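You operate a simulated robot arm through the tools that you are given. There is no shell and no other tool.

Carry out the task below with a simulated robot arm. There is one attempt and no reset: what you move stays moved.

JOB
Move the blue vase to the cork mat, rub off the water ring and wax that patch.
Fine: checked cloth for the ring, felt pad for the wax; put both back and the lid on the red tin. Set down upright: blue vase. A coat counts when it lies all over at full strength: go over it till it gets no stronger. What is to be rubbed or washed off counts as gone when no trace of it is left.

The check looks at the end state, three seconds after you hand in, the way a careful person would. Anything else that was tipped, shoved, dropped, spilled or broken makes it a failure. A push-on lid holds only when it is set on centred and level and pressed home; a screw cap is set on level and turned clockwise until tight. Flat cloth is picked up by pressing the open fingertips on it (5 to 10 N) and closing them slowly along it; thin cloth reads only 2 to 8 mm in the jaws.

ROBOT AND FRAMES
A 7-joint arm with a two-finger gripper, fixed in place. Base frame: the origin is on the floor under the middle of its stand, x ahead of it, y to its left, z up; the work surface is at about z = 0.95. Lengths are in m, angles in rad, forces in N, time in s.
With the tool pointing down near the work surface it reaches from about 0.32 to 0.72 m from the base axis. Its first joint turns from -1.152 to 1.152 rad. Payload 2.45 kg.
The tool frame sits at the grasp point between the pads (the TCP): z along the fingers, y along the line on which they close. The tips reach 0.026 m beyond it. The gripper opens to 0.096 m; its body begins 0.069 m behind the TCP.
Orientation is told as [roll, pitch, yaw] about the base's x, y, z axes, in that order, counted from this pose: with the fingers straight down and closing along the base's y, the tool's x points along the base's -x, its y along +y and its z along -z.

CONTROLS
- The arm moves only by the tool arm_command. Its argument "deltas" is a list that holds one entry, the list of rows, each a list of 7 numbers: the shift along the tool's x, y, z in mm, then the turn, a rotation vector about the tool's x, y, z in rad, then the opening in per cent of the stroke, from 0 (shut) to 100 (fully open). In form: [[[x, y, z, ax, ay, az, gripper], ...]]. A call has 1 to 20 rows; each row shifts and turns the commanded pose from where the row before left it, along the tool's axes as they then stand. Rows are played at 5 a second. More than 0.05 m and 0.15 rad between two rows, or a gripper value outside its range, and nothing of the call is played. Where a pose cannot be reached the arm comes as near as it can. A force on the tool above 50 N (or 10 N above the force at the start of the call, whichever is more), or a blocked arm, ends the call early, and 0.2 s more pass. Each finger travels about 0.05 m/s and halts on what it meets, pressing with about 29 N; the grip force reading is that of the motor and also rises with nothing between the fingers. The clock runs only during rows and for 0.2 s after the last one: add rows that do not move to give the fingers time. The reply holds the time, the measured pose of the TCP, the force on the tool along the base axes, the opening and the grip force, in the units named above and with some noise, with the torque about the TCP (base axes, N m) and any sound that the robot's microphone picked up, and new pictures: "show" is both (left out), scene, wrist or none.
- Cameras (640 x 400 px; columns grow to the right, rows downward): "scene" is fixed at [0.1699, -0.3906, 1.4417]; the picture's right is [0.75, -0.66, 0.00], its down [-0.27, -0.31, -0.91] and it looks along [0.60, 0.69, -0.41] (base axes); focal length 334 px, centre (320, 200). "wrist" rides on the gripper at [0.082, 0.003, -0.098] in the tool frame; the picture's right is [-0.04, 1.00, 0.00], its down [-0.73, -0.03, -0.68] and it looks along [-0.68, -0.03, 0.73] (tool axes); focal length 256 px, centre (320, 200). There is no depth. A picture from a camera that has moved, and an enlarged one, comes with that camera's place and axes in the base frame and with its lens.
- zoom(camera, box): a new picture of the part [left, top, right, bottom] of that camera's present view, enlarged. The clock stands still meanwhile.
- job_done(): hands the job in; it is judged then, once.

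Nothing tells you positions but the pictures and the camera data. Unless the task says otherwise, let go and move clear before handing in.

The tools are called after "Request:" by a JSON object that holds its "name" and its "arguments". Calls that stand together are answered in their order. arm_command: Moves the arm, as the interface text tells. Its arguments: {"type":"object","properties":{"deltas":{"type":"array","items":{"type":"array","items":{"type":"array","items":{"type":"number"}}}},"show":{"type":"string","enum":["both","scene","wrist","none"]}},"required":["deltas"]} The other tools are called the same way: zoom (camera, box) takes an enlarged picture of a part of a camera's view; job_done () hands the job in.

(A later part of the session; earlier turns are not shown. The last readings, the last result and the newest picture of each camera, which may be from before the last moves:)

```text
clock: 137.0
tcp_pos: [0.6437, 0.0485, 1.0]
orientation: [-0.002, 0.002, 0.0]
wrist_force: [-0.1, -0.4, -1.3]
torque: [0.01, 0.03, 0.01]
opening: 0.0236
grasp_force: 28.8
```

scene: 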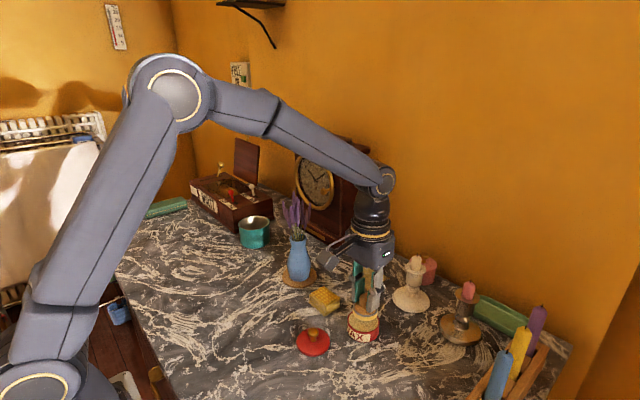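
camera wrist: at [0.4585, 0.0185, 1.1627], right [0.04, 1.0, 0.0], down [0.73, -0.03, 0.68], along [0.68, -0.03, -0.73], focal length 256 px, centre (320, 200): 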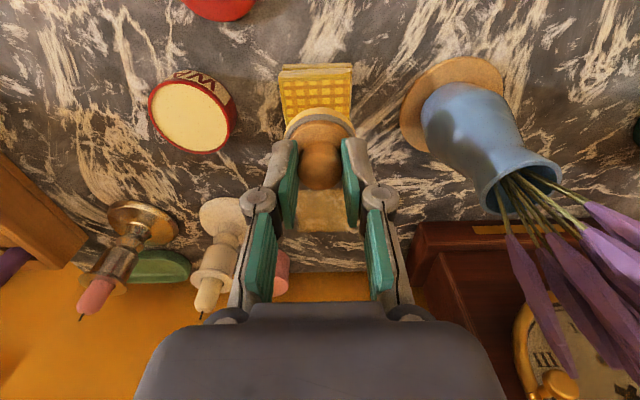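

Request:
{"name": "arm_command", "arguments": {"deltas": [[[0, 0, 0.6, 0, 0, 0, 18], [0, 0, 0.5, 0, 0, 0, 18], [0, 0, 0, 0, 0, 0, 18]]], "show": "none"}}

Request:
{"name": "arm_command", "arguments": {"deltas": [[[0, 0, 0.5, 0, 0, 0, 18], [0, 0, 0, 0, 0, 0, 18]]], "show": "none"}}

```text
clock: 137.8
tcp_pos: [0.6422, 0.0494, 0.9983]
orientation: [0.0, 0.0, 0.001]
wrist_force: [0.4, -0.1, -0.6]
torque: [-0.01, 0.01, -0.01]
opening: 0.0236
grasp_force: 29.5
```

```text
clock: 138.4
tcp_pos: [0.6434, 0.0496, 1.0004]
orientation: [0.001, 0.0, 0.0]
wrist_force: [-1.2, 0.5, 3.8]
torque: [0.04, 0.0, -0.01]
opening: 0.0238
grasp_force: 28.8
```

Request:
{"name": "arm_command", "arguments": {"deltas": [[[0, 0, 0.5, 0, 0, 0, 18], [-12.4, 0, 0, 0, 0, 0, 18], [-12.4, 0, 0, 0, 0, 0, 18], [-12.4, 0, 0, 0, 0, 0, 18], [-12.4, 0, 0, 0, 0, 0, 18], [-12.4, 0, 0, 0, 0, 0, 18], [0, -8, 0, 0, 0, 0, 18], [12.4, 0, 0, 0, 0, 0, 18], [12.4, 0, 0, 0, 0, 0, 18], [12.4, 0, 0, 0, 0, 0, 18], [12.4, 0, 0, 0, 0, 0, 18], [12.4, 0, 0, 0, 0, 0, 18], [0, -8, 0, 0, 0, 0, 18], [-12.4, 0, 0, 0, 0, 0, 18], [-12.4, 0, 0, 0, 0, 0, 18], [-12.4, 0, 0, 0, 0, 0, 18], [-12.4, 0, 0, 0, 0, 0, 18], [-12.4, 0, 0, 0, 0, 0, 18], [0, -8, 0, 0, 0, 0, 18], [0, 0, 0, 0, 0, 0, 18]]], "show": "wrist"}}

Request:
{"name": "zoom", "arguments": {"camera": "scene", "box": [335, 245, 415, 305]}}

```text
clock: 142.6
tcp_pos: [0.7074, 0.0252, 0.9989]
orientation: [0.002, -0.002, -0.002]
wrist_force: [2.0, 8.0, 16.6]
torque: [0.26, -0.12, 0.01]
opening: 0.0237
grasp_force: 29.0
camera wrist: at [0.6241, 0.027, 1.0962], right [0.04, 1.0, 0.0], down [0.73, -0.03, 0.68], along [0.68, -0.03, -0.73], focal length 256 px, centre (320, 200)
```

wrist: 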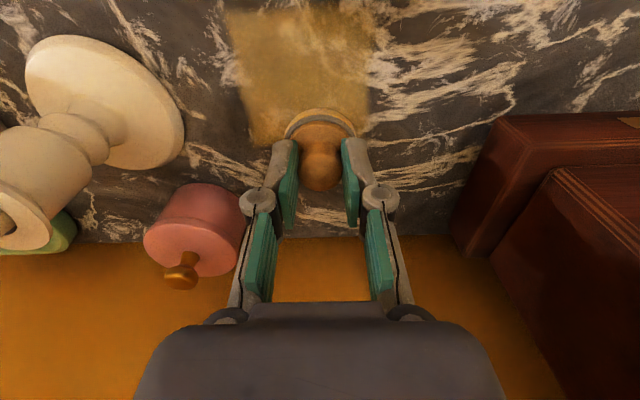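

```text
6.67 times, centred on (375, 275) of scene
camera zoom: at [0.1696, -0.3904, 1.4418], right [0.75, -0.66, 0.0], down [-0.27, -0.31, -0.91], along [0.6, 0.69, -0.41], focal length 2226 px, centre (-47, -300)
```

zoom: 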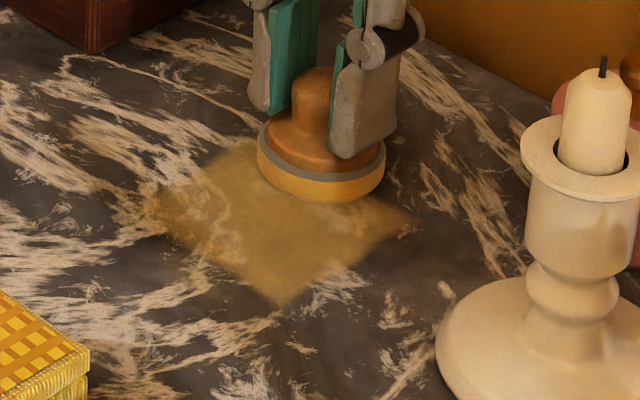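

Request:
{"name": "arm_command", "arguments": {"deltas": [[[12.4, 0, 0, 0, 0, 0, 18], [12.4, 0, 0, 0, 0, 0, 18], [12.4, 0, 0, 0, 0, 0, 18], [12.4, 0, 0, 0, 0, 0, 18], [12.4, 0, 0, 0, 0, 0, 18], [0, -8, 0, 0, 0, 0, 18], [-12.4, 0, 0, 0, 0, 0, 18], [-12.4, 0, 0, 0, 0, 0, 18], [-12.4, 0, 0, 0, 0, 0, 18], [-12.4, 0, 0, 0, 0, 0, 18], [-12.4, 0, 0, 0, 0, 0, 18], [0, -8, 0, 0, 0, 0, 18], [12.4, 0, 0, 0, 0, 0, 18], [12.4, 0, 0, 0, 0, 0, 18], [12.4, 0, 0, 0, 0, 0, 18], [12.4, 0, 0, 0, 0, 0, 18], [12.4, 0, 0, 0, 0, 0, 18], [0, -8, 0, 0, 0, 0, 18], [0, 0, 0, 0, 0, 0, 18]]], "show": "none"}}

Request:
{"name": "arm_command", "arguments": {"deltas": [[[-12.4, 0, 0, 0, 0, 0, 18], [-12.4, 0, 0, 0, 0, 0, 18], [-12.4, 0, 0, 0, 0, 0, 18], [-12.4, 0, 0, 0, 0, 0, 18], [-12.4, 0, 0, 0, 0, 0, 18], [0, -8, 0, 0, 0, 0, 18], [12.4, 0, 0, 0, 0, 0, 18], [12.4, 0, 0, 0, 0, 0, 18], [12.4, 0, 0, 0, 0, 0, 18], [12.4, 0, 0, 0, 0, 0, 18], [12.4, 0, 0, 0, 0, 0, 18], [0, -6, 0, 0, 0, 0, 18], [-12.4, 0, 0, 0, 0, 0, 18], [-12.4, 0, 0, 0, 0, 0, 18], [-12.4, 0, 0, 0, 0, 0, 18], [-12.4, 0, 0, 0, 0, 0, 18], [-12.4, 0, 0, 0, 0, 0, 18], [0, 0, 0, 0, 0, 0, 18]]], "show": "wrist"}}

Request:
{"name": "zoom", "arguments": {"camera": "scene", "box": [335, 245, 415, 305]}}

```text
clock: 146.6
tcp_pos: [0.6433, 0.0018, 0.9974]
orientation: [0.002, 0.001, -0.001]
wrist_force: [-1.0, 5.9, 13.2]
torque: [0.26, 0.01, 0.02]
opening: 0.0236
grasp_force: 29.5
```

```text
clock: 150.4
tcp_pos: [0.7056, -0.014, 0.9985]
orientation: [0.0, 0.001, 0.0]
wrist_force: [0.2, 0.0, -0.7]
torque: [-0.02, 0.01, 0.02]
opening: 0.0235
grasp_force: 28.6
camera wrist: at [0.6232, -0.0123, 1.0963], right [0.04, 1.0, 0.0], down [0.73, -0.03, 0.68], along [0.68, -0.03, -0.73], focal length 256 px, centre (320, 200)
```

wrist: 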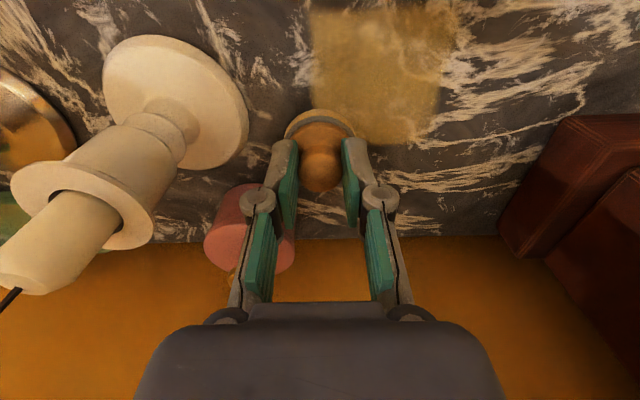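

```text
6.67 times, centred on (375, 275) of scene
camera zoom: at [0.1699, -0.3906, 1.4417], right [0.75, -0.66, 0.0], down [-0.27, -0.31, -0.91], along [0.6, 0.69, -0.41], focal length 2226 px, centre (-47, -300)
```

zoom: 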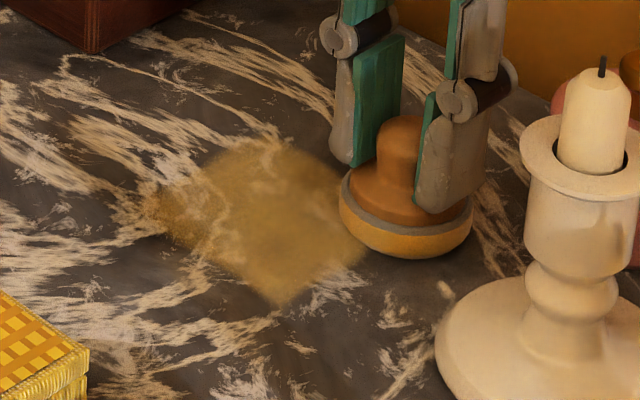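

Contact has gone light here because the knob slips up a little in the grip. I'll press down a bit more and keep going.

Request:
{"name": "arm_command", "arguments": {"deltas": [[[0, 0, 0.6, 0, 0, 0, 18], [0, 0, 0, 0, 0, 0, 18]]], "show": "none"}}

Request:
{"name": "arm_command", "arguments": {"deltas": [[[0, 0, 0.5, 0, 0, 0, 18], [0, 0, 0, 0, 0, 0, 18]]], "show": "none"}}

Request:
{"name": "zoom", "arguments": {"camera": "scene", "box": [365, 255, 405, 285]}}

```text
clock: 151.0
tcp_pos: [0.7054, -0.0144, 0.9975]
orientation: [0.002, -0.003, 0.0]
wrist_force: [-1.4, -0.6, 4.4]
torque: [-0.1, 0.01, -0.01]
opening: 0.0236
grasp_force: 28.6
```

```text
clock: 151.6
tcp_pos: [0.7055, -0.0148, 0.9984]
orientation: [0.0, -0.002, 0.0]
wrist_force: [-2.9, -1.1, 10.3]
torque: [-0.05, 0.08, -0.02]
opening: 0.0237
grasp_force: 29.1
```

```text
13.33 times, centred on (385, 270) of scene
camera zoom: at [0.1696, -0.3906, 1.4418], right [0.75, -0.66, 0.0], down [-0.27, -0.31, -0.91], along [0.6, 0.69, -0.41], focal length 4451 px, centre (-547, -733)
```

zoom: 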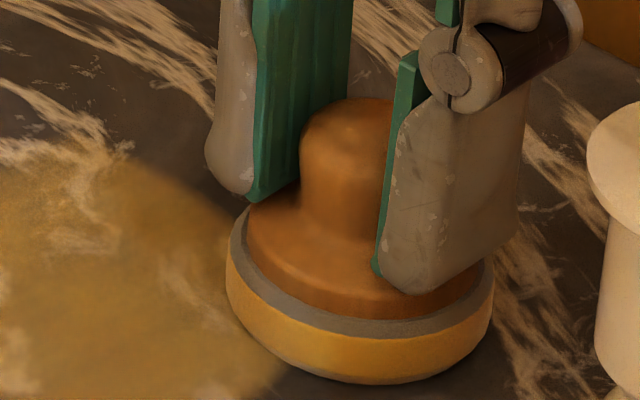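

The tips now rest on the pad's flange, so it's firm. Next I'll do strokes along y across the whole patch.

Request:
{"name": "arm_command", "arguments": {"deltas": [[[0, 12.6, 0, 0, 0, 0, 18], [0, 12.6, 0, 0, 0, 0, 18], [0, 12.6, 0, 0, 0, 0, 18], [0, 12.6, 0, 0, 0, 0, 18], [0, 12.6, 0, 0, 0, 0, 18], [9, 0, 0, 0, 0, 0, 18], [0, -12.6, 0, 0, 0, 0, 18], [0, -12.6, 0, 0, 0, 0, 18], [0, -12.6, 0, 0, 0, 0, 18], [0, -12.6, 0, 0, 0, 0, 18], [0, -12.6, 0, 0, 0, 0, 18], [9, 0, 0, 0, 0, 0, 18], [0, 12.6, 0, 0, 0, 0, 18], [0, 12.6, 0, 0, 0, 0, 18], [0, 12.6, 0, 0, 0, 0, 18], [0, 12.6, 0, 0, 0, 0, 18], [0, 12.6, 0, 0, 0, 0, 18], [9, 0, 0, 0, 0, 0, 18], [0, 0, 0, 0, 0, 0, 18]]], "show": "none"}}

Request:
{"name": "arm_command", "arguments": {"deltas": [[[0, -12.6, 0, 0, 0, 0, 18], [0, -12.6, 0, 0, 0, 0, 18], [0, -12.6, 0, 0, 0, 0, 18], [0, -12.6, 0, 0, 0, 0, 18], [0, -12.6, 0, 0, 0, 0, 18], [9, 0, 0, 0, 0, 0, 18], [0, 12.6, 0, 0, 0, 0, 18], [0, 12.6, 0, 0, 0, 0, 18], [0, 12.6, 0, 0, 0, 0, 18], [0, 12.6, 0, 0, 0, 0, 18], [0, 12.6, 0, 0, 0, 0, 18], [9, 0, 0, 0, 0, 0, 18], [0, -12.6, 0, 0, 0, 0, 18], [0, -12.6, 0, 0, 0, 0, 18], [0, -12.6, 0, 0, 0, 0, 18], [0, -12.6, 0, 0, 0, 0, 18], [0, -12.6, 0, 0, 0, 0, 18], [0, 0, 0, 0, 0, 0, 18]]], "show": "wrist"}}

Request:
{"name": "zoom", "arguments": {"camera": "scene", "box": [335, 245, 415, 305]}}

```text
clock: 155.6
tcp_pos: [0.6786, 0.0498, 0.9968]
orientation: [0.002, -0.005, 0.002]
wrist_force: [6.2, 2.8, 15.9]
torque: [0.16, -0.3, -0.03]
opening: 0.0238
grasp_force: 28.8
```

```text
clock: 159.4
tcp_pos: [0.6598, -0.0133, 0.9973]
orientation: [0.0, -0.002, 0.0]
wrist_force: [-0.6, 5.6, 12.0]
torque: [0.21, -0.02, 0.06]
opening: 0.0236
grasp_force: 28.7
camera wrist: at [0.5781, -0.0116, 1.0952], right [0.04, 1.0, 0.0], down [0.73, -0.03, 0.68], along [0.68, -0.03, -0.73], focal length 256 px, centre (320, 200)
```

wrist: 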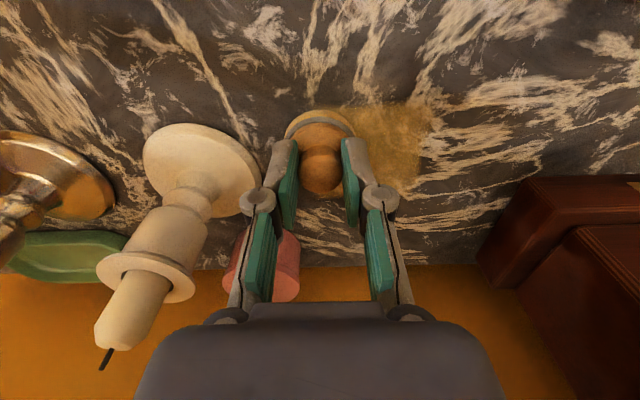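

```text
6.67 times, centred on (375, 275) of scene
camera zoom: at [0.1696, -0.3904, 1.4418], right [0.75, -0.66, 0.0], down [-0.27, -0.31, -0.91], along [0.6, 0.69, -0.41], focal length 2226 px, centre (-47, -300)
```

zoom: 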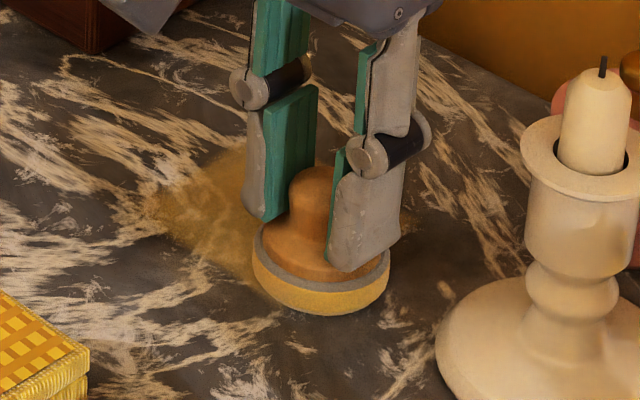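

Request:
{"name": "arm_command", "arguments": {"deltas": [[[9, 0, 0, 0, 0, 0, 18], [0, 12.6, 0, 0, 0, 0, 18], [0, 12.6, 0, 0, 0, 0, 18], [0, 12.6, 0, 0, 0, 0, 18], [0, 12.6, 0, 0, 0, 0, 18], [0, 12.6, 0, 0, 0, 0, 18], [8, 0, 0, 0, 0, 0, 18], [0, -12.6, 0, 0, 0, 0, 18], [0, -12.6, 0, 0, 0, 0, 18], [0, -12.6, 0, 0, 0, 0, 18], [0, -12.6, 0, 0, 0, 0, 18], [0, -12.6, 0, 0, 0, 0, 18], [0, 0, -15, 0, 0, 0, 18], [0, 0, -15, 0, 0, 0, 18], [0, 10, -15, 0, 0, 0, 18], [25, 10, -10, 0, 0, 0, 18], [25, 10, -5, 0, 0, 0, 18], [25, 0, 0, 0, 0, 0, 18], [27, 0, 0, 0, 0, 0, 18], [0, 0, 0, 0, 0, 0, 18]]], "show": "wrist"}}

Request:
{"name": "zoom", "arguments": {"camera": "scene", "box": [343, 260, 391, 290]}}

Request:
{"name": "zoom", "arguments": {"camera": "wrist", "box": [255, 180, 415, 280]}}

```text
clock: 163.6
tcp_pos: [0.5403, 0.0167, 1.0565]
orientation: [0.001, 0.0, -0.001]
wrist_force: [-0.4, 0.6, -0.8]
torque: [-0.01, -0.01, -0.01]
opening: 0.0239
grasp_force: 28.7
camera wrist: at [0.4583, 0.0185, 1.1546], right [0.04, 1.0, 0.0], down [0.73, -0.03, 0.68], along [0.68, -0.03, -0.73], focal length 256 px, centre (320, 200)
```

wrist: 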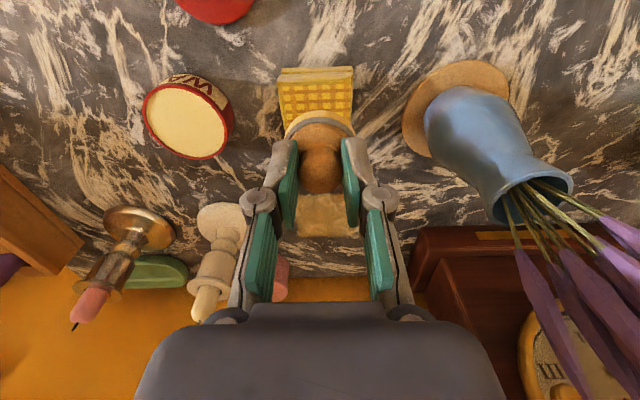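

```text
13.33 times, centred on (367, 275) of scene
camera zoom: at [0.1699, -0.3906, 1.4417], right [0.75, -0.66, 0.0], down [-0.27, -0.31, -0.91], along [0.6, 0.69, -0.41], focal length 4451 px, centre (-307, -800)
```

zoom: 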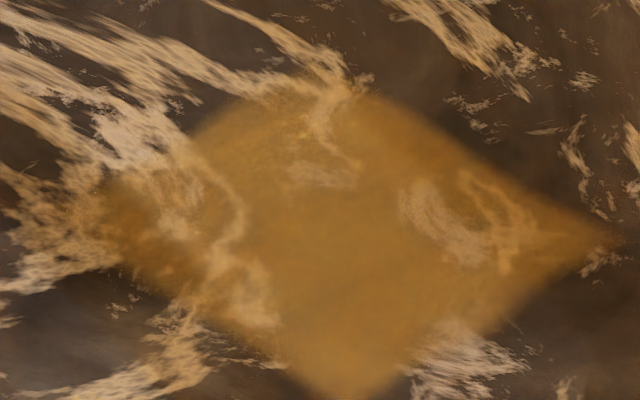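

```text
4.00 times, centred on (335, 230) of wrist
camera zoom: at [0.4583, 0.0185, 1.1546], right [0.04, 1.0, 0.0], down [0.73, -0.03, 0.68], along [0.68, -0.03, -0.73], focal length 1024 px, centre (260, 80)
```

zoom: 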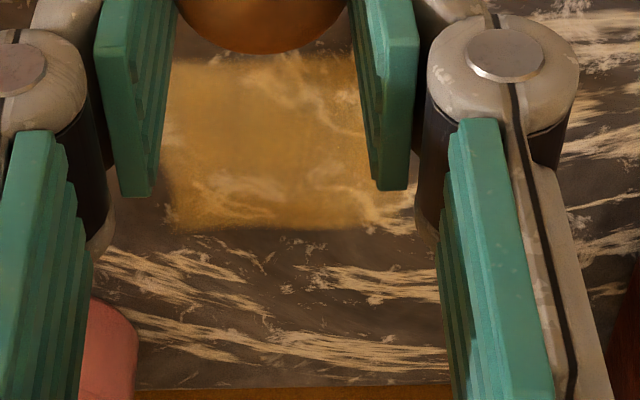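

Compared with the earlier inspection the coat looks unchanged, so it may be at full strength. I'll zoom into the corners to verify.

Request:
{"name": "zoom", "arguments": {"camera": "scene", "box": [347, 268, 371, 283]}}

Request:
{"name": "zoom", "arguments": {"camera": "scene", "box": [366, 268, 390, 283]}}

Request:
{"name": "zoom", "arguments": {"camera": "scene", "box": [356, 278, 380, 293]}}

Request:
{"name": "zoom", "arguments": {"camera": "scene", "box": [356, 260, 380, 275]}}

```text
16.00 times, centred on (359, 276) of scene
camera zoom: at [0.1699, -0.3906, 1.4417], right [0.75, -0.66, 0.0], down [-0.27, -0.31, -0.91], along [0.6, 0.69, -0.41], focal length 5342 px, centre (-304, -1008)
```

zoom: 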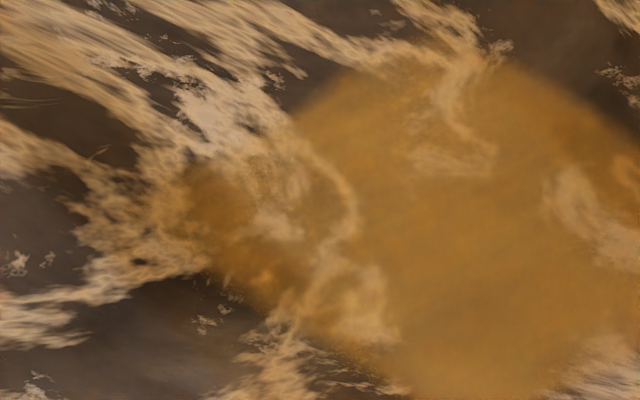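

```text
16.00 times, centred on (378, 276) of scene
camera zoom: at [0.1699, -0.3906, 1.4417], right [0.75, -0.66, 0.0], down [-0.27, -0.31, -0.91], along [0.6, 0.69, -0.41], focal length 5342 px, centre (-608, -1008)
```

zoom: 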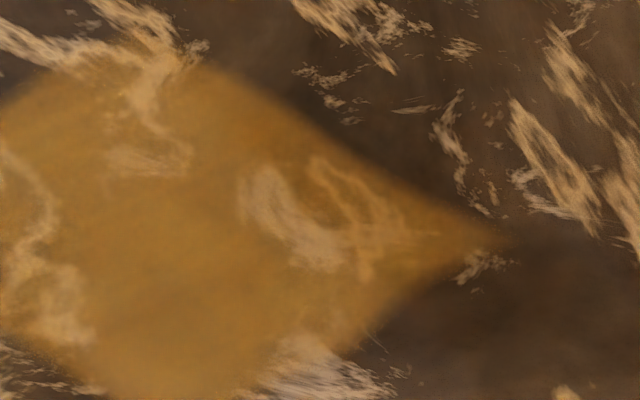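

```text
16.00 times, centred on (368, 286) of scene
camera zoom: at [0.1699, -0.3906, 1.4417], right [0.75, -0.66, 0.0], down [-0.27, -0.31, -0.91], along [0.6, 0.69, -0.41], focal length 5342 px, centre (-448, -1168)
```

zoom: 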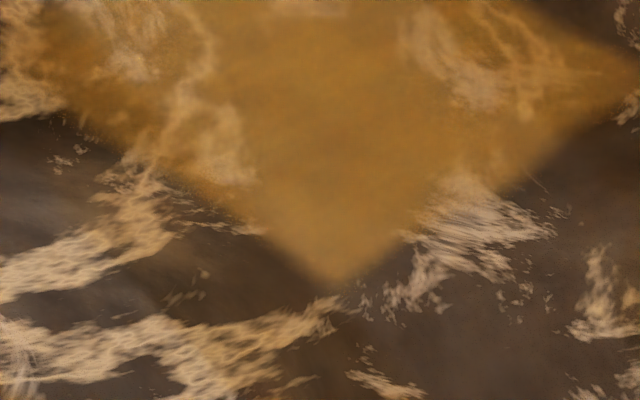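

```text
16.00 times, centred on (368, 268) of scene
camera zoom: at [0.1699, -0.3906, 1.4417], right [0.75, -0.66, 0.0], down [-0.27, -0.31, -0.91], along [0.6, 0.69, -0.41], focal length 5342 px, centre (-448, -880)
```

zoom: 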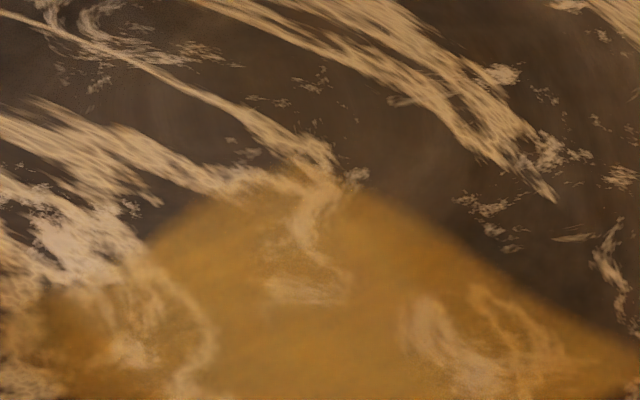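

The coat looks uniform, with only the near-left corner perhaps slightly weaker. I'll scrub that corner and the near and left edges once more, then compare.

Request:
{"name": "arm_command", "arguments": {"deltas": [[[-26, 0, 0, 0, 0, 0, 18], [-26, 0, 0, 0, 0, 0, 18], [-26, 0, 0, 0, 0, 0, 18], [-25, 0, 0, 0, 0, 0, 18], [0, 15, 10, 0, 0, 0, 18], [0, 16, 10, 0, 0, 0, 18], [0, 0, 15, 0, 0, 0, 18], [0, 0, 14, 0, 0, 0, 18], [0, 0, 8, 0, 0, 0, 18], [0, 0, 0, 0, 0, 0, 18]]], "show": "none"}}

Request:
{"name": "arm_command", "arguments": {"deltas": [[[0, 0, 0.7, 0, 0, 0, 18], [0, 0, 0.7, 0, 0, 0, 18], [0, 0, 0, 0, 0, 0, 18]]], "show": "none"}}

```text
clock: 165.8
tcp_pos: [0.6444, 0.0471, 0.9996]
orientation: [0.0, 0.0, 0.001]
wrist_force: [0.0, 0.8, 0.6]
torque: [0.02, -0.01, -0.01]
opening: 0.0237
grasp_force: 28.9
```

```text
clock: 166.6
tcp_pos: [0.6439, 0.0467, 0.9981]
orientation: [0.0, 0.002, 0.001]
wrist_force: [-0.1, 0.8, -1.3]
torque: [0.02, 0.0, 0.0]
opening: 0.0237
grasp_force: 29.2
```

Request:
{"name": "arm_command", "arguments": {"deltas": [[[0, 0, 0.6, 0, 0, 0, 18], [0, 0, 0.5, 0, 0, 0, 18], [0, 0, 0, 0, 0, 0, 18]]], "show": "none"}}

Request:
{"name": "arm_command", "arguments": {"deltas": [[[0, 0, 0.5, 0, 0, 0, 18], [0, 0, 0, 0, 0, 0, 18]]], "show": "none"}}

```text
clock: 167.4
tcp_pos: [0.644, 0.0486, 0.9976]
orientation: [-0.001, 0.0, 0.001]
wrist_force: [-0.4, -0.1, -0.2]
torque: [-0.03, -0.01, -0.01]
opening: 0.0237
grasp_force: 28.9
```

```text
clock: 168.0
tcp_pos: [0.6448, 0.0483, 0.9965]
orientation: [-0.001, 0.0, 0.0]
wrist_force: [-0.5, -0.1, 0.0]
torque: [-0.02, 0.01, -0.05]
opening: 0.0233
grasp_force: 28.6
```

Request:
{"name": "arm_command", "arguments": {"deltas": [[[0, 0, 0.5, 0, 0, 0, 18], [0, 0, 0, 0, 0, 0, 18]]], "show": "none"}}

Request:
{"name": "arm_command", "arguments": {"deltas": [[[0, 0, 0.4, 0, 0, 0, 18], [0, 0, 0, 0, 0, 0, 18]]], "show": "none"}}

Request:
{"name": "zoom", "arguments": {"camera": "scene", "box": [335, 245, 385, 285]}}

```text
clock: 168.6
tcp_pos: [0.6459, 0.0477, 0.9965]
orientation: [0.0, 0.0, 0.002]
wrist_force: [-1.6, -0.3, 4.9]
torque: [-0.03, 0.05, -0.03]
opening: 0.0237
grasp_force: 29.3
```

```text
clock: 169.2
tcp_pos: [0.6453, 0.0487, 0.9959]
orientation: [0.0, -0.001, -0.001]
wrist_force: [-3.0, -1.9, 11.9]
torque: [-0.05, 0.16, 0.0]
opening: 0.0239
grasp_force: 29.2
```

```text
10.00 times, centred on (360, 265) of scene
camera zoom: at [0.1695, -0.3907, 1.4418], right [0.75, -0.66, 0.0], down [-0.27, -0.31, -0.91], along [0.6, 0.69, -0.41], focal length 3338 px, centre (-80, -450)
```

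zoom: 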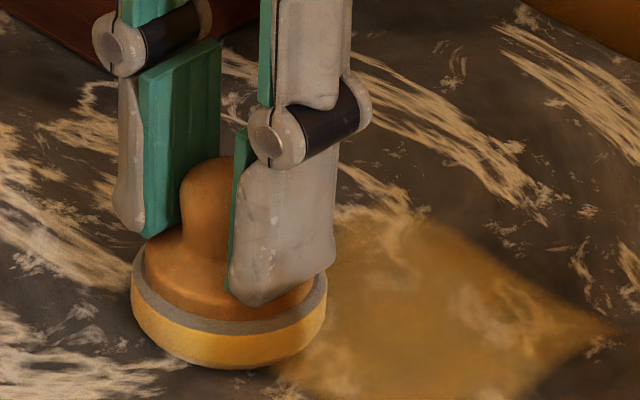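

Request:
{"name": "arm_command", "arguments": {"deltas": [[[-12, 0, 0, 0, 0, 0, 18], [-12, 0, 0, 0, 0, 0, 18], [12, -4, 0, 0, 0, 0, 18], [12, -4, 0, 0, 0, 0, 18], [-12, 4, 0, 0, 0, 0, 18], [-12, 4, 0, 0, 0, 0, 18], [12, 0, 0, 0, 0, 0, 18], [14, 0, 0, 0, 0, 0, 18], [0, -12.5, 0, 0, 0, 0, 18], [0, -12.5, 0, 0, 0, 0, 18], [0, -12.5, 0, 0, 0, 0, 18], [0, -12.5, 0, 0, 0, 0, 18], [0, -12.5, 0, 0, 0, 0, 18], [0, 12.5, 0, 0, 0, 0, 18], [0, 12.5, 0, 0, 0, 0, 18], [0, 12.5, 0, 0, 0, 0, 18], [0, 12.5, 0, 0, 0, 0, 18], [0, 12.5, 0, 0, 0, 0, 18], [0, 0, 0, 0, 0, 0, 18]]], "show": "none"}}

Request:
{"name": "arm_command", "arguments": {"deltas": [[[-12.8, 0, 0, 0, 0, 0, 18], [-12.8, 0, 0, 0, 0, 0, 18], [-12.8, 0, 0, 0, 0, 0, 18], [-12.8, 0, 0, 0, 0, 0, 18], [-12.8, 0, 0, 0, 0, 0, 18], [0, -12.5, 0, 0, 0, 0, 18], [0, -12.5, 0, 0, 0, 0, 18], [0, -12.5, 0, 0, 0, 0, 18], [0, -12.5, 0, 0, 0, 0, 18], [0, -12.5, 0, 0, 0, 0, 18], [12.8, 0, 0, 0, 0, 0, 18], [12.8, 0, 0, 0, 0, 0, 18], [12.8, 0, 0, 0, 0, 0, 18], [12.8, 0, 0, 0, 0, 0, 18], [12.8, 0, 0, 0, 0, 0, 18], [0, 0, 0, 0, 0, 0, 18]]], "show": "none"}}

```text
clock: 173.2
tcp_pos: [0.6422, 0.0491, 0.9967]
orientation: [0.0, 0.001, 0.0]
wrist_force: [-0.2, -6.8, 15.3]
torque: [-0.18, -0.11, -0.06]
opening: 0.0238
grasp_force: 29.6
```

```text
clock: 176.6
tcp_pos: [0.6424, -0.0142, 0.9949]
orientation: [-0.001, 0.0, 0.0]
wrist_force: [2.5, 0.1, 7.1]
torque: [0.02, -0.18, 0.0]
opening: 0.0237
grasp_force: 29.2
```

Request:
{"name": "arm_command", "arguments": {"deltas": [[[0, 0, -15, 0, 0, 0, 18], [0, 0, -15, 0, 0, 0, 18], [0, 10, -15, 0, 0, 0, 18], [25, 10, -10, 0, 0, 0, 18], [25, 10, -5, 0, 0, 0, 18], [25, 0, 0, 0, 0, 0, 18], [27, 0, 0, 0, 0, 0, 18], [0, 0, 0, 0, 0, 0, 18]]], "show": "wrist"}}

Request:
{"name": "zoom", "arguments": {"camera": "scene", "box": [343, 260, 391, 290]}}

Request:
{"name": "zoom", "arguments": {"camera": "scene", "box": [347, 268, 371, 283]}}

Request:
{"name": "zoom", "arguments": {"camera": "scene", "box": [325, 270, 365, 300]}}

```text
clock: 178.4
tcp_pos: [0.539, 0.0166, 1.0569]
orientation: [-0.001, 0.0, -0.001]
wrist_force: [-1.0, -0.4, -0.1]
torque: [0.02, -0.01, -0.02]
opening: 0.0237
grasp_force: 28.8
camera wrist: at [0.4579, 0.0179, 1.1551], right [0.04, 1.0, 0.0], down [0.73, -0.03, 0.68], along [0.68, -0.03, -0.73], focal length 256 px, centre (320, 200)
```

wrist: 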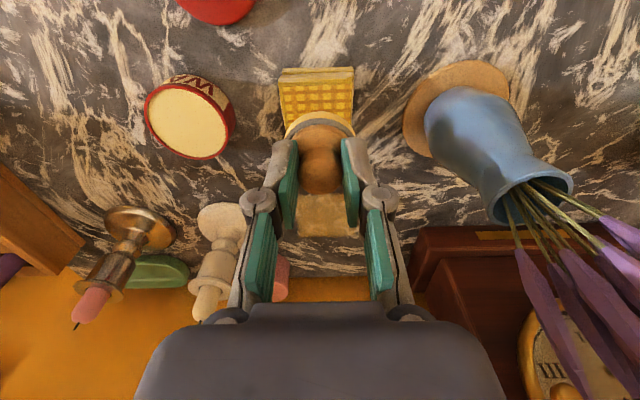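

```text
13.33 times, centred on (367, 275) of scene
camera zoom: at [0.1699, -0.3906, 1.4417], right [0.75, -0.66, 0.0], down [-0.27, -0.31, -0.91], along [0.6, 0.69, -0.41], focal length 4451 px, centre (-307, -800)
```

zoom: 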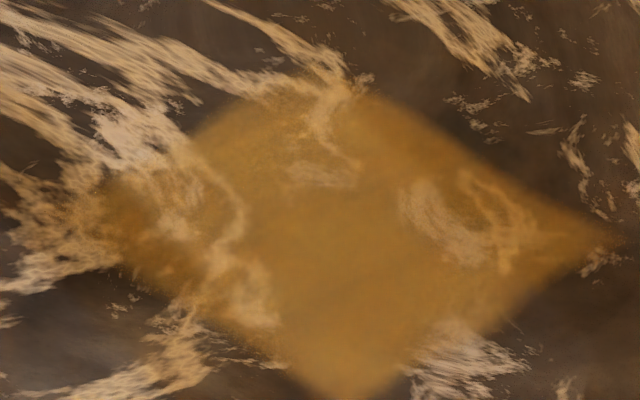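

```text
16.00 times, centred on (359, 276) of scene
camera zoom: at [0.1699, -0.3906, 1.4417], right [0.75, -0.66, 0.0], down [-0.27, -0.31, -0.91], along [0.6, 0.69, -0.41], focal length 5342 px, centre (-304, -1008)
```

zoom: 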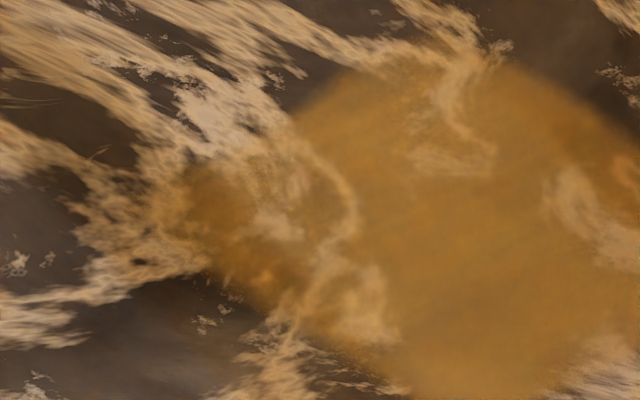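

```text
13.33 times, centred on (345, 285) of scene
camera zoom: at [0.1699, -0.3906, 1.4417], right [0.75, -0.66, 0.0], down [-0.27, -0.31, -0.91], along [0.6, 0.69, -0.41], focal length 4451 px, centre (-13, -933)
```

zoom: 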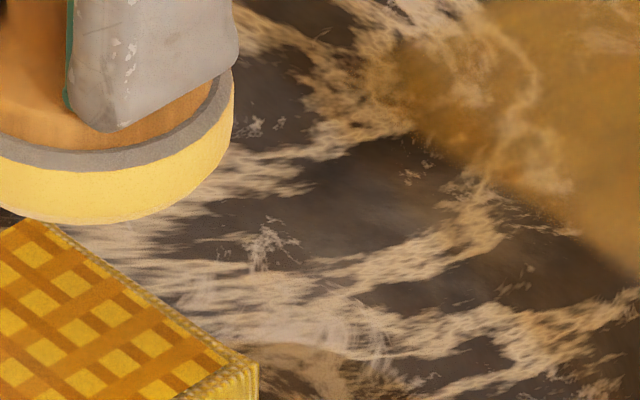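

The coat is identical to before even with a fresh load, so it's at full strength. I'll take the felt pad back to its original spot at (0.467, 0.0705).

Request:
{"name": "arm_command", "arguments": {"deltas": [[[25, 0, 0, 0, 0, 0, 18], [25, 0, 0, 0, 0, 0, 18], [25, 0, 0, 0, 0, 0, 18], [0, 18, 0, 0, 0, 0, 18], [0, 18, 0, 0, 0, 0, 18], [0, 18.5, 0, 0, 0, 0, 18], [0, 0, 15, 0, 0, 0, 18], [0, 0, 15, 0, 0, 0, 18], [0, 0, 15, 0, 0, 0, 18], [0, 0, 0, 0, 0, 0, 18]]], "show": "both"}}

Request:
{"name": "zoom", "arguments": {"camera": "scene", "box": [255, 255, 325, 315]}}

Request:
{"name": "zoom", "arguments": {"camera": "wrist", "box": [270, 80, 370, 160]}}

```text
clock: 180.6
tcp_pos: [0.4664, 0.0679, 1.0125]
orientation: [0.001, 0.001, 0.001]
wrist_force: [-1.5, -0.3, 0.1]
torque: [0.0, -0.03, 0.0]
opening: 0.0237
grasp_force: 28.9
camera wrist: at [0.3842, 0.0706, 1.1092], right [0.04, 1.0, 0.0], down [0.73, -0.03, 0.68], along [0.68, -0.03, -0.73], focal length 256 px, centre (320, 200)
```

scene: 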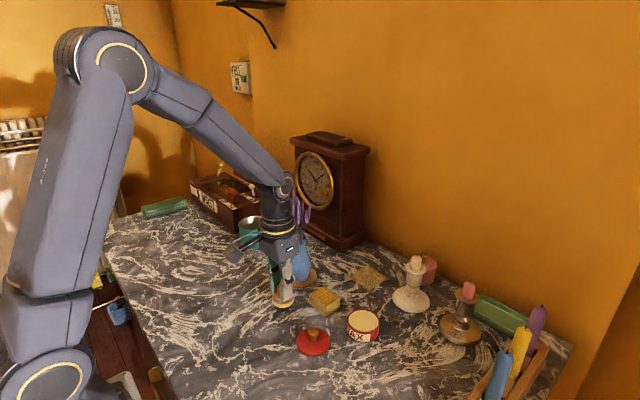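
wrist: 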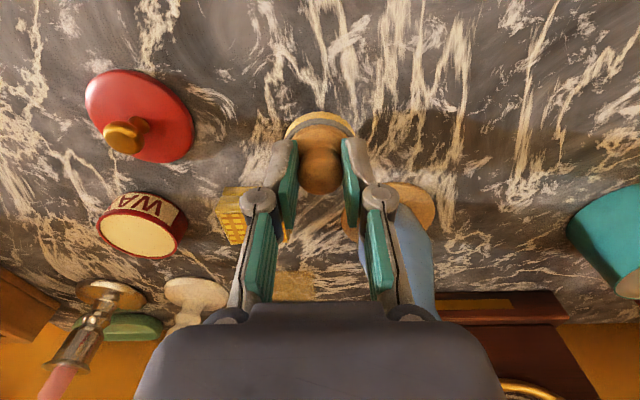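

```text
6.67 times, centred on (290, 285) of scene
camera zoom: at [0.1699, -0.3906, 1.4417], right [0.75, -0.66, 0.0], down [-0.27, -0.31, -0.91], along [0.6, 0.69, -0.41], focal length 2226 px, centre (520, -367)
```

zoom: 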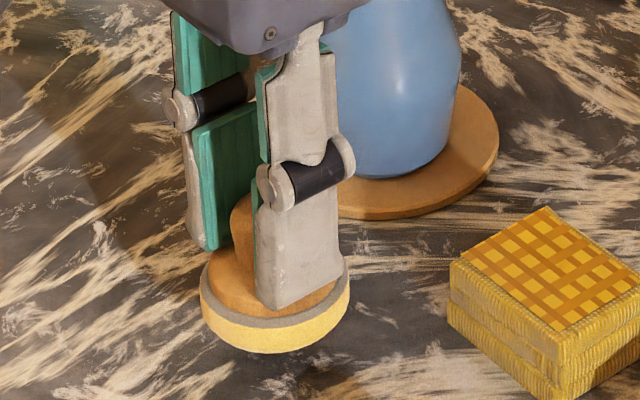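

```text
5.00 times, centred on (320, 120) of wrist
camera zoom: at [0.3842, 0.0706, 1.1092], right [0.04, 1.0, 0.0], down [0.73, -0.03, 0.68], along [0.68, -0.03, -0.73], focal length 1280 px, centre (320, 600)
```

zoom: 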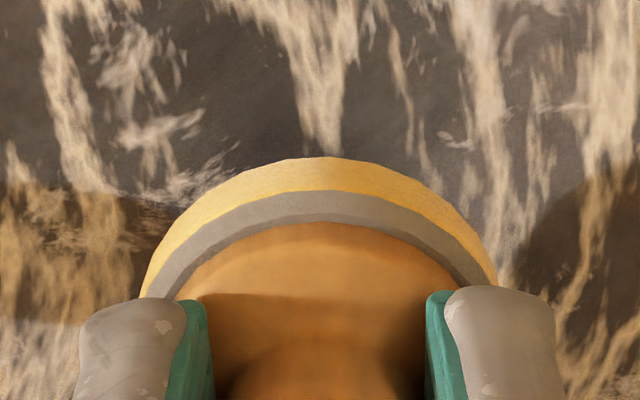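

Request:
{"name": "arm_command", "arguments": {"deltas": [[[3.5, 3, 0, 0, 0, 0, 18], [0, 0, 10, 0, 0, 0, 18], [0, 0, 3, 0, 0, 0, 18], [0, 0, 1, 0, 0, 0, 18], [0, 0, 0, 0, 0, 0, 18]]], "show": "none"}}

Request:
{"name": "arm_command", "arguments": {"deltas": [[[0, 0, 0.7, 0, 0, 0, 18], [0, 0, 0.7, 0, 0, 0, 18], [0, 0, 0, 0, 0, 0, 18]]], "show": "none"}}

Request:
{"name": "zoom", "arguments": {"camera": "scene", "box": [255, 255, 325, 315]}}

```text
clock: 181.8
tcp_pos: [0.4614, 0.0714, 0.9969]
orientation: [-0.001, 0.0, -0.001]
wrist_force: [-0.1, -0.6, -0.8]
torque: [0.02, -0.03, -0.02]
opening: 0.0239
grasp_force: 28.6
```

```text
clock: 182.6
tcp_pos: [0.462, 0.0734, 0.9966]
orientation: [0.001, -0.001, 0.0]
wrist_force: [-2.6, -1.6, 5.9]
torque: [-0.06, 0.0, 0.01]
opening: 0.0235
grasp_force: 28.8
```

```text
6.67 times, centred on (290, 285) of scene
camera zoom: at [0.1697, -0.3906, 1.4417], right [0.75, -0.66, 0.0], down [-0.27, -0.31, -0.91], along [0.6, 0.69, -0.41], focal length 2226 px, centre (520, -367)
```

zoom: 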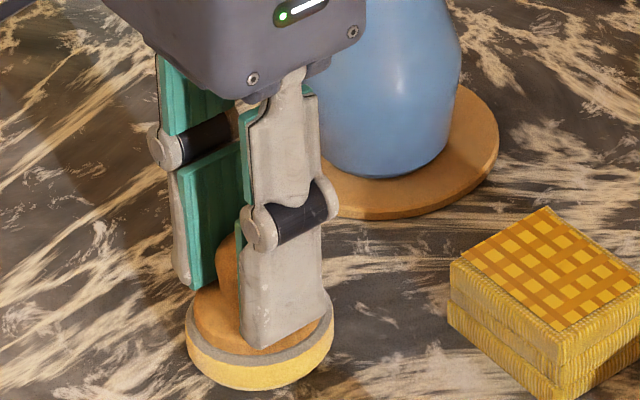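

The pad is on the table at its original spot, matching the first picture within about a millimetre. I'll release and rise.

Request:
{"name": "arm_command", "arguments": {"deltas": [[[0, 0, -0.3, 0, 0, 0, 24], [0, 0, 0, 0, 0, 0, 27], [0, 0, 0, 0, 0, 0, 31], [0, 0, 0, 0, 0, 0, 36], [0, 0, 0, 0, 0, 0, 42], [0, 0, 0, 0, 0, 0, 48], [0, 0, 0, 0, 0, 0, 50], [0, 0, -8, 0, 0, 0, 50], [0, 0, -15, 0, 0, 0, 50], [0, 0, -25, 0, 0, 0, 50], [0, 0, -25, 0, 0, 0, 50], [0, 0, 0, 0, 0, 0, 50]]], "show": "both"}}

Request:
{"name": "zoom", "arguments": {"camera": "scene", "box": [255, 265, 325, 325]}}

```text
clock: 185.2
tcp_pos: [0.4625, 0.0725, 1.0693]
orientation: [0.0, -0.001, 0.002]
wrist_force: [0.9, -0.8, 0.1]
torque: [0.02, -0.03, 0.0]
opening: 0.0477
grasp_force: 0.0
camera wrist: at [0.3805, 0.0746, 1.1674], right [0.04, 1.0, 0.0], down [0.73, -0.03, 0.68], along [0.68, -0.03, -0.73], focal length 256 px, centre (320, 200)
```

scene: 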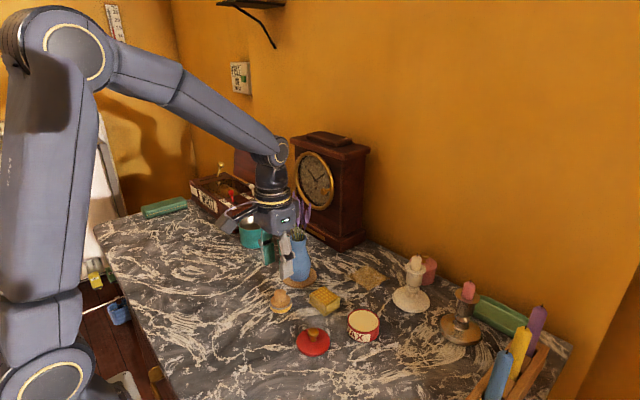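
wrist: 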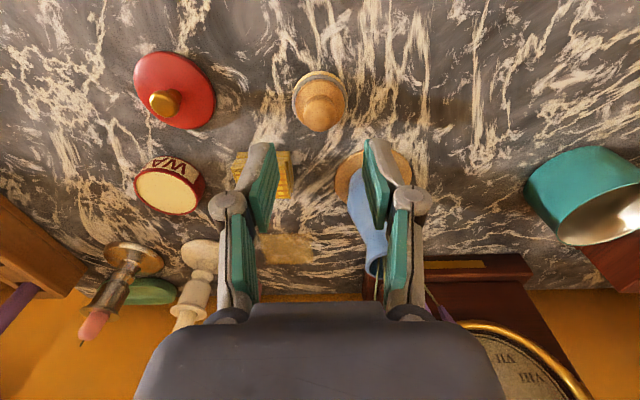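

```text
6.67 times, centred on (290, 295) of scene
camera zoom: at [0.1699, -0.3906, 1.4417], right [0.75, -0.66, 0.0], down [-0.27, -0.31, -0.91], along [0.6, 0.69, -0.41], focal length 2226 px, centre (520, -433)
```

zoom: 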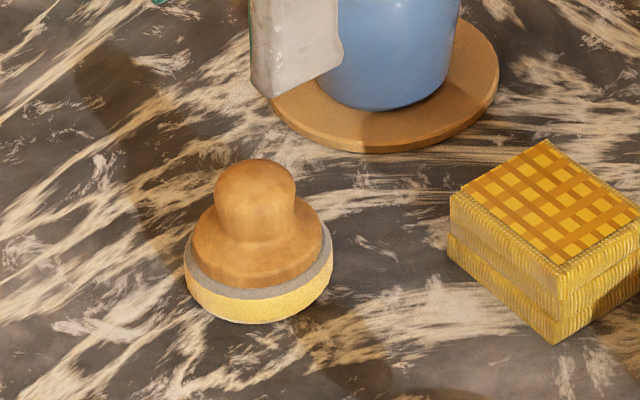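

The felt pad stands back in place. Now the lid: I'll move over to view it from above.

Request:
{"name": "arm_command", "arguments": {"deltas": [[[10, -20, -10, 0, 0, 0, 50], [10, -25, -10, 0, 0, 0, 50], [10, -25, -10, 0, 0, 0, 50], [10, -25, 0, 0, 0, 0, 50], [0, -25, 0, 0, 0, 0, 50], [0, 0, 0, 0, 0, 0, 50], [0, 0, 0, 0, 0, 0, 50]]], "show": "both"}}

Request:
{"name": "zoom", "arguments": {"camera": "wrist", "box": [265, 80, 393, 180]}}

Request:
{"name": "zoom", "arguments": {"camera": "scene", "box": [280, 310, 350, 370]}}

```text
clock: 186.8
tcp_pos: [0.4222, -0.0469, 1.1]
orientation: [0.002, 0.0, -0.001]
wrist_force: [-0.8, -0.6, -0.1]
torque: [0.0, 0.01, -0.04]
opening: 0.048
grasp_force: 0.0
camera wrist: at [0.3399, -0.0457, 1.1976], right [0.04, 1.0, 0.0], down [0.73, -0.03, 0.68], along [0.68, -0.03, -0.73], focal length 256 px, centre (320, 200)
```

scene: 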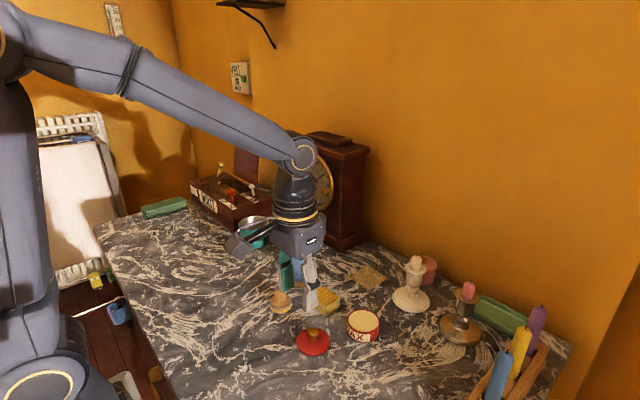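
wrist: 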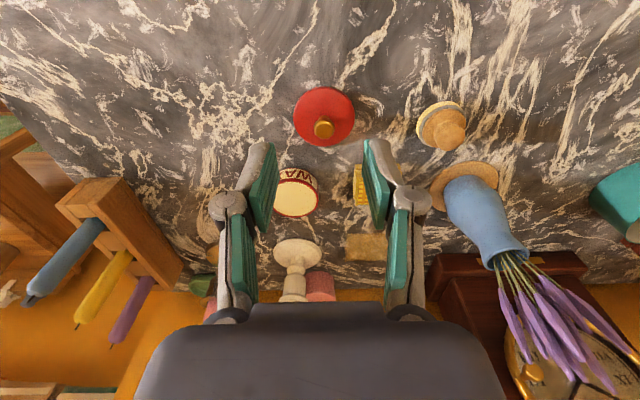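

```text
4.00 times, centred on (329, 130) of wrist
camera zoom: at [0.3399, -0.0457, 1.1976], right [0.04, 1.0, 0.0], down [0.73, -0.03, 0.68], along [0.68, -0.03, -0.73], focal length 1024 px, centre (284, 480)
```

zoom: 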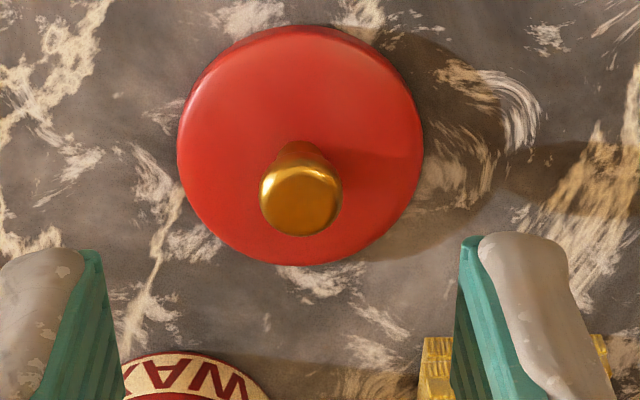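

```text
6.67 times, centred on (315, 340) of scene
camera zoom: at [0.1699, -0.3906, 1.4417], right [0.75, -0.66, 0.0], down [-0.27, -0.31, -0.91], along [0.6, 0.69, -0.41], focal length 2226 px, centre (353, -733)
```

zoom: 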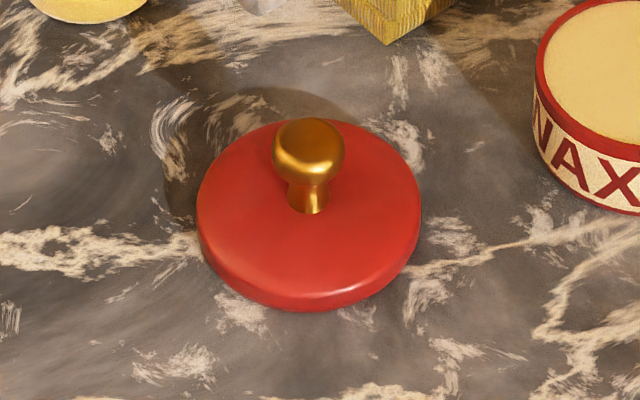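

The lid is at (0.4545, -0.047): a 61 mm disc with a mushroom knob whose head is about 20 mm wide, at z of about 0.974–0.987. I'll move over it and come down partway.

Request:
{"name": "arm_command", "arguments": {"deltas": [[[-16, 0, 10, 0, 0, 0, 45], [-16.3, 0, 20, 0, 0, 0, 45], [0, 0, 20, 0, 0, 0, 45], [0, 0, 20, 0, 0, 0, 45], [0, 0, 0, 0, 0, 0, 45], [0, 0, 0, 0, 0, 0, 45]]], "show": "wrist"}}

Request:
{"name": "zoom", "arguments": {"camera": "wrist", "box": [256, 60, 384, 160]}}

Request:
{"name": "zoom", "arguments": {"camera": "scene", "box": [280, 300, 350, 360]}}

```text
clock: 188.2
tcp_pos: [0.4534, -0.0461, 1.0286]
orientation: [0.0, 0.0, 0.0]
wrist_force: [0.1, -0.4, 0.6]
torque: [-0.04, 0.03, 0.0]
opening: 0.0434
grasp_force: 0.0
camera wrist: at [0.3708, -0.0441, 1.1262], right [0.04, 1.0, 0.0], down [0.73, -0.03, 0.68], along [0.68, -0.03, -0.73], focal length 256 px, centre (320, 200)
```

wrist: 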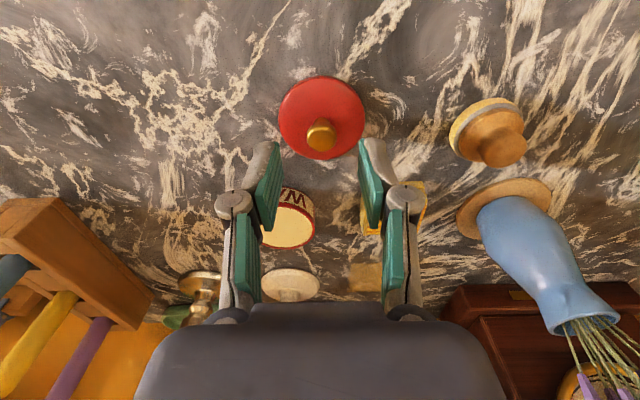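

```text
4.00 times, centred on (320, 110) of wrist
camera zoom: at [0.3708, -0.0441, 1.1262], right [0.04, 1.0, 0.0], down [0.73, -0.03, 0.68], along [0.68, -0.03, -0.73], focal length 1024 px, centre (320, 560)
```

zoom: 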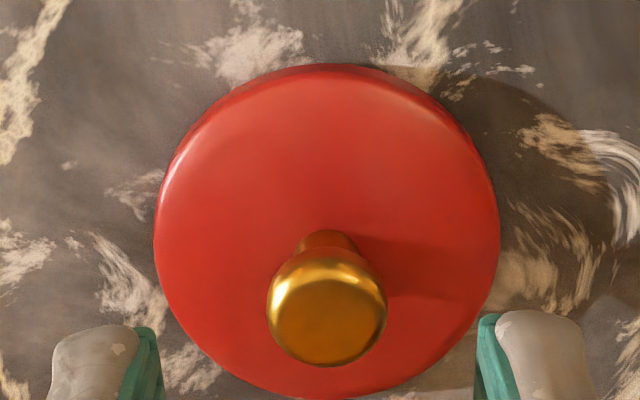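

```text
6.67 times, centred on (315, 330) of scene
camera zoom: at [0.1699, -0.3906, 1.4417], right [0.75, -0.66, 0.0], down [-0.27, -0.31, -0.91], along [0.6, 0.69, -0.41], focal length 2226 px, centre (353, -667)
```

zoom: 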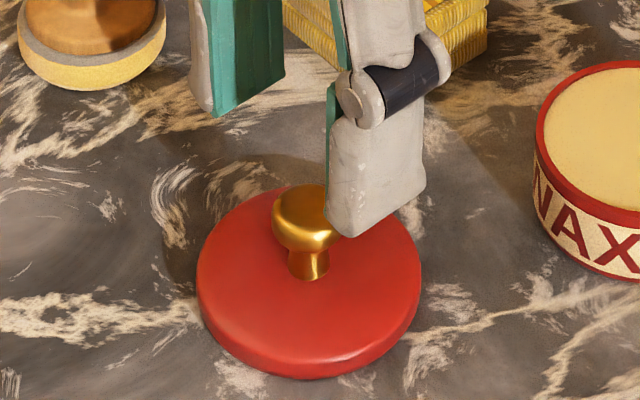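

The fingers are aligned with the knob. I'll lower to grip height.

Request:
{"name": "arm_command", "arguments": {"deltas": [[[-0.5, -0.5, 15, 0, 0, 0, 45], [0, 0, 15, 0, 0, 0, 45], [0, 0, 8.5, 0, 0, 0, 45], [0, 0, 0, 0, 0, 0, 45]]], "show": "wrist"}}

Request:
{"name": "zoom", "arguments": {"camera": "scene", "box": [280, 300, 350, 360]}}

```text
clock: 189.2
tcp_pos: [0.4534, -0.0477, 0.9894]
orientation: [-0.001, 0.0, 0.001]
wrist_force: [-0.6, 0.6, -0.1]
torque: [-0.01, 0.0, -0.02]
opening: 0.0433
grasp_force: 0.1
camera wrist: at [0.3717, -0.0455, 1.0882], right [0.04, 1.0, 0.0], down [0.73, -0.03, 0.68], along [0.68, -0.03, -0.73], focal length 256 px, centre (320, 200)
```

wrist: 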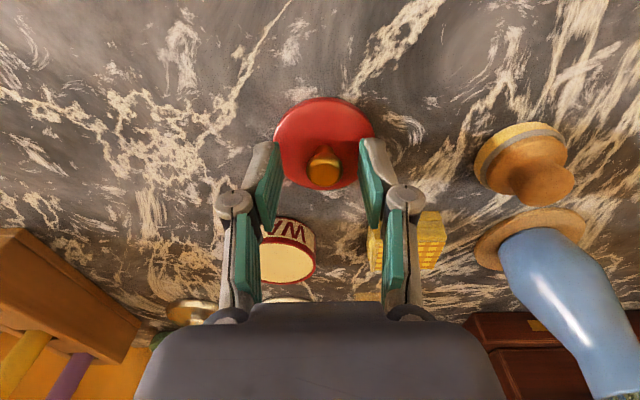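

```text
6.67 times, centred on (315, 330) of scene
camera zoom: at [0.1699, -0.3906, 1.4417], right [0.75, -0.66, 0.0], down [-0.27, -0.31, -0.91], along [0.6, 0.69, -0.41], focal length 2226 px, centre (353, -667)
```

zoom: 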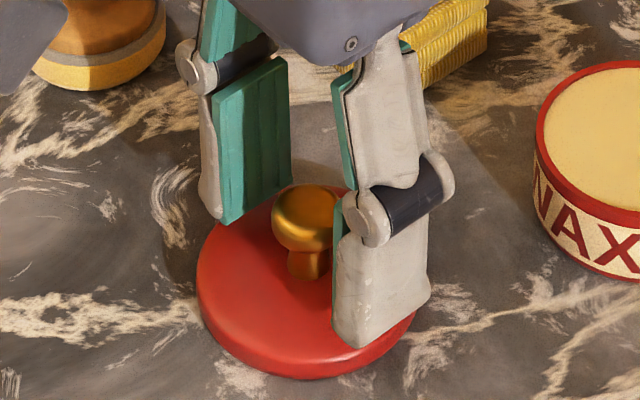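

Request:
{"name": "arm_command", "arguments": {"deltas": [[[0, 0, 0, 0, 0, 0, 38], [0, 0, 0, 0, 0, 0, 32], [0, 0, 0, 0, 0, 0, 27], [0, 0, 0, 0, 0, 0, 23], [0, 0, 0, 0, 0, 0, 20], [0, 0, 0, 0, 0, 0, 17], [0, 0, 0, 0, 0, 0, 14], [0, 0, 0, 0, 0, 0, 14]]], "show": "wrist"}}

Request:
{"name": "zoom", "arguments": {"camera": "scene", "box": [280, 300, 350, 360]}}

```text
clock: 191.0
tcp_pos: [0.4533, -0.0479, 0.9902]
orientation: [-0.001, -0.001, -0.001]
wrist_force: [-0.6, 0.2, 0.6]
torque: [-0.02, 0.0, 0.01]
opening: 0.0175
grasp_force: 29.1
camera wrist: at [0.3717, -0.0455, 1.0883], right [0.04, 1.0, 0.0], down [0.73, -0.03, 0.68], along [0.68, -0.03, -0.73], focal length 256 px, centre (320, 200)
```

wrist: 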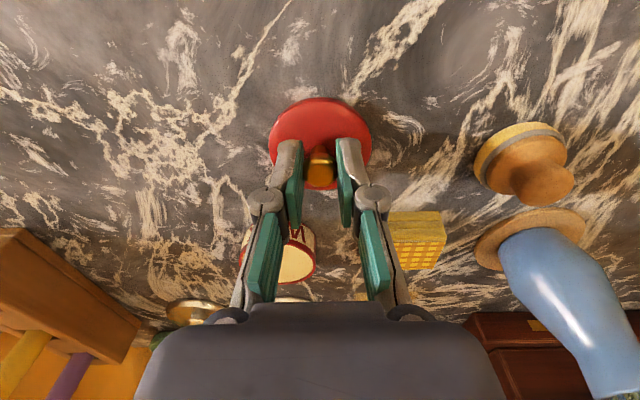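

```text
6.67 times, centred on (315, 330) of scene
camera zoom: at [0.1699, -0.3906, 1.4417], right [0.75, -0.66, 0.0], down [-0.27, -0.31, -0.91], along [0.6, 0.69, -0.41], focal length 2226 px, centre (353, -667)
```

zoom: 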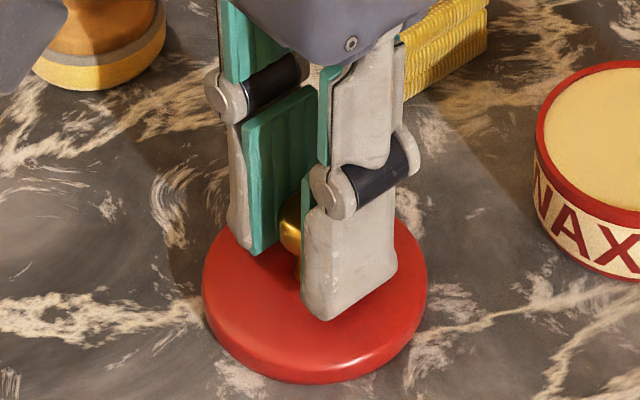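

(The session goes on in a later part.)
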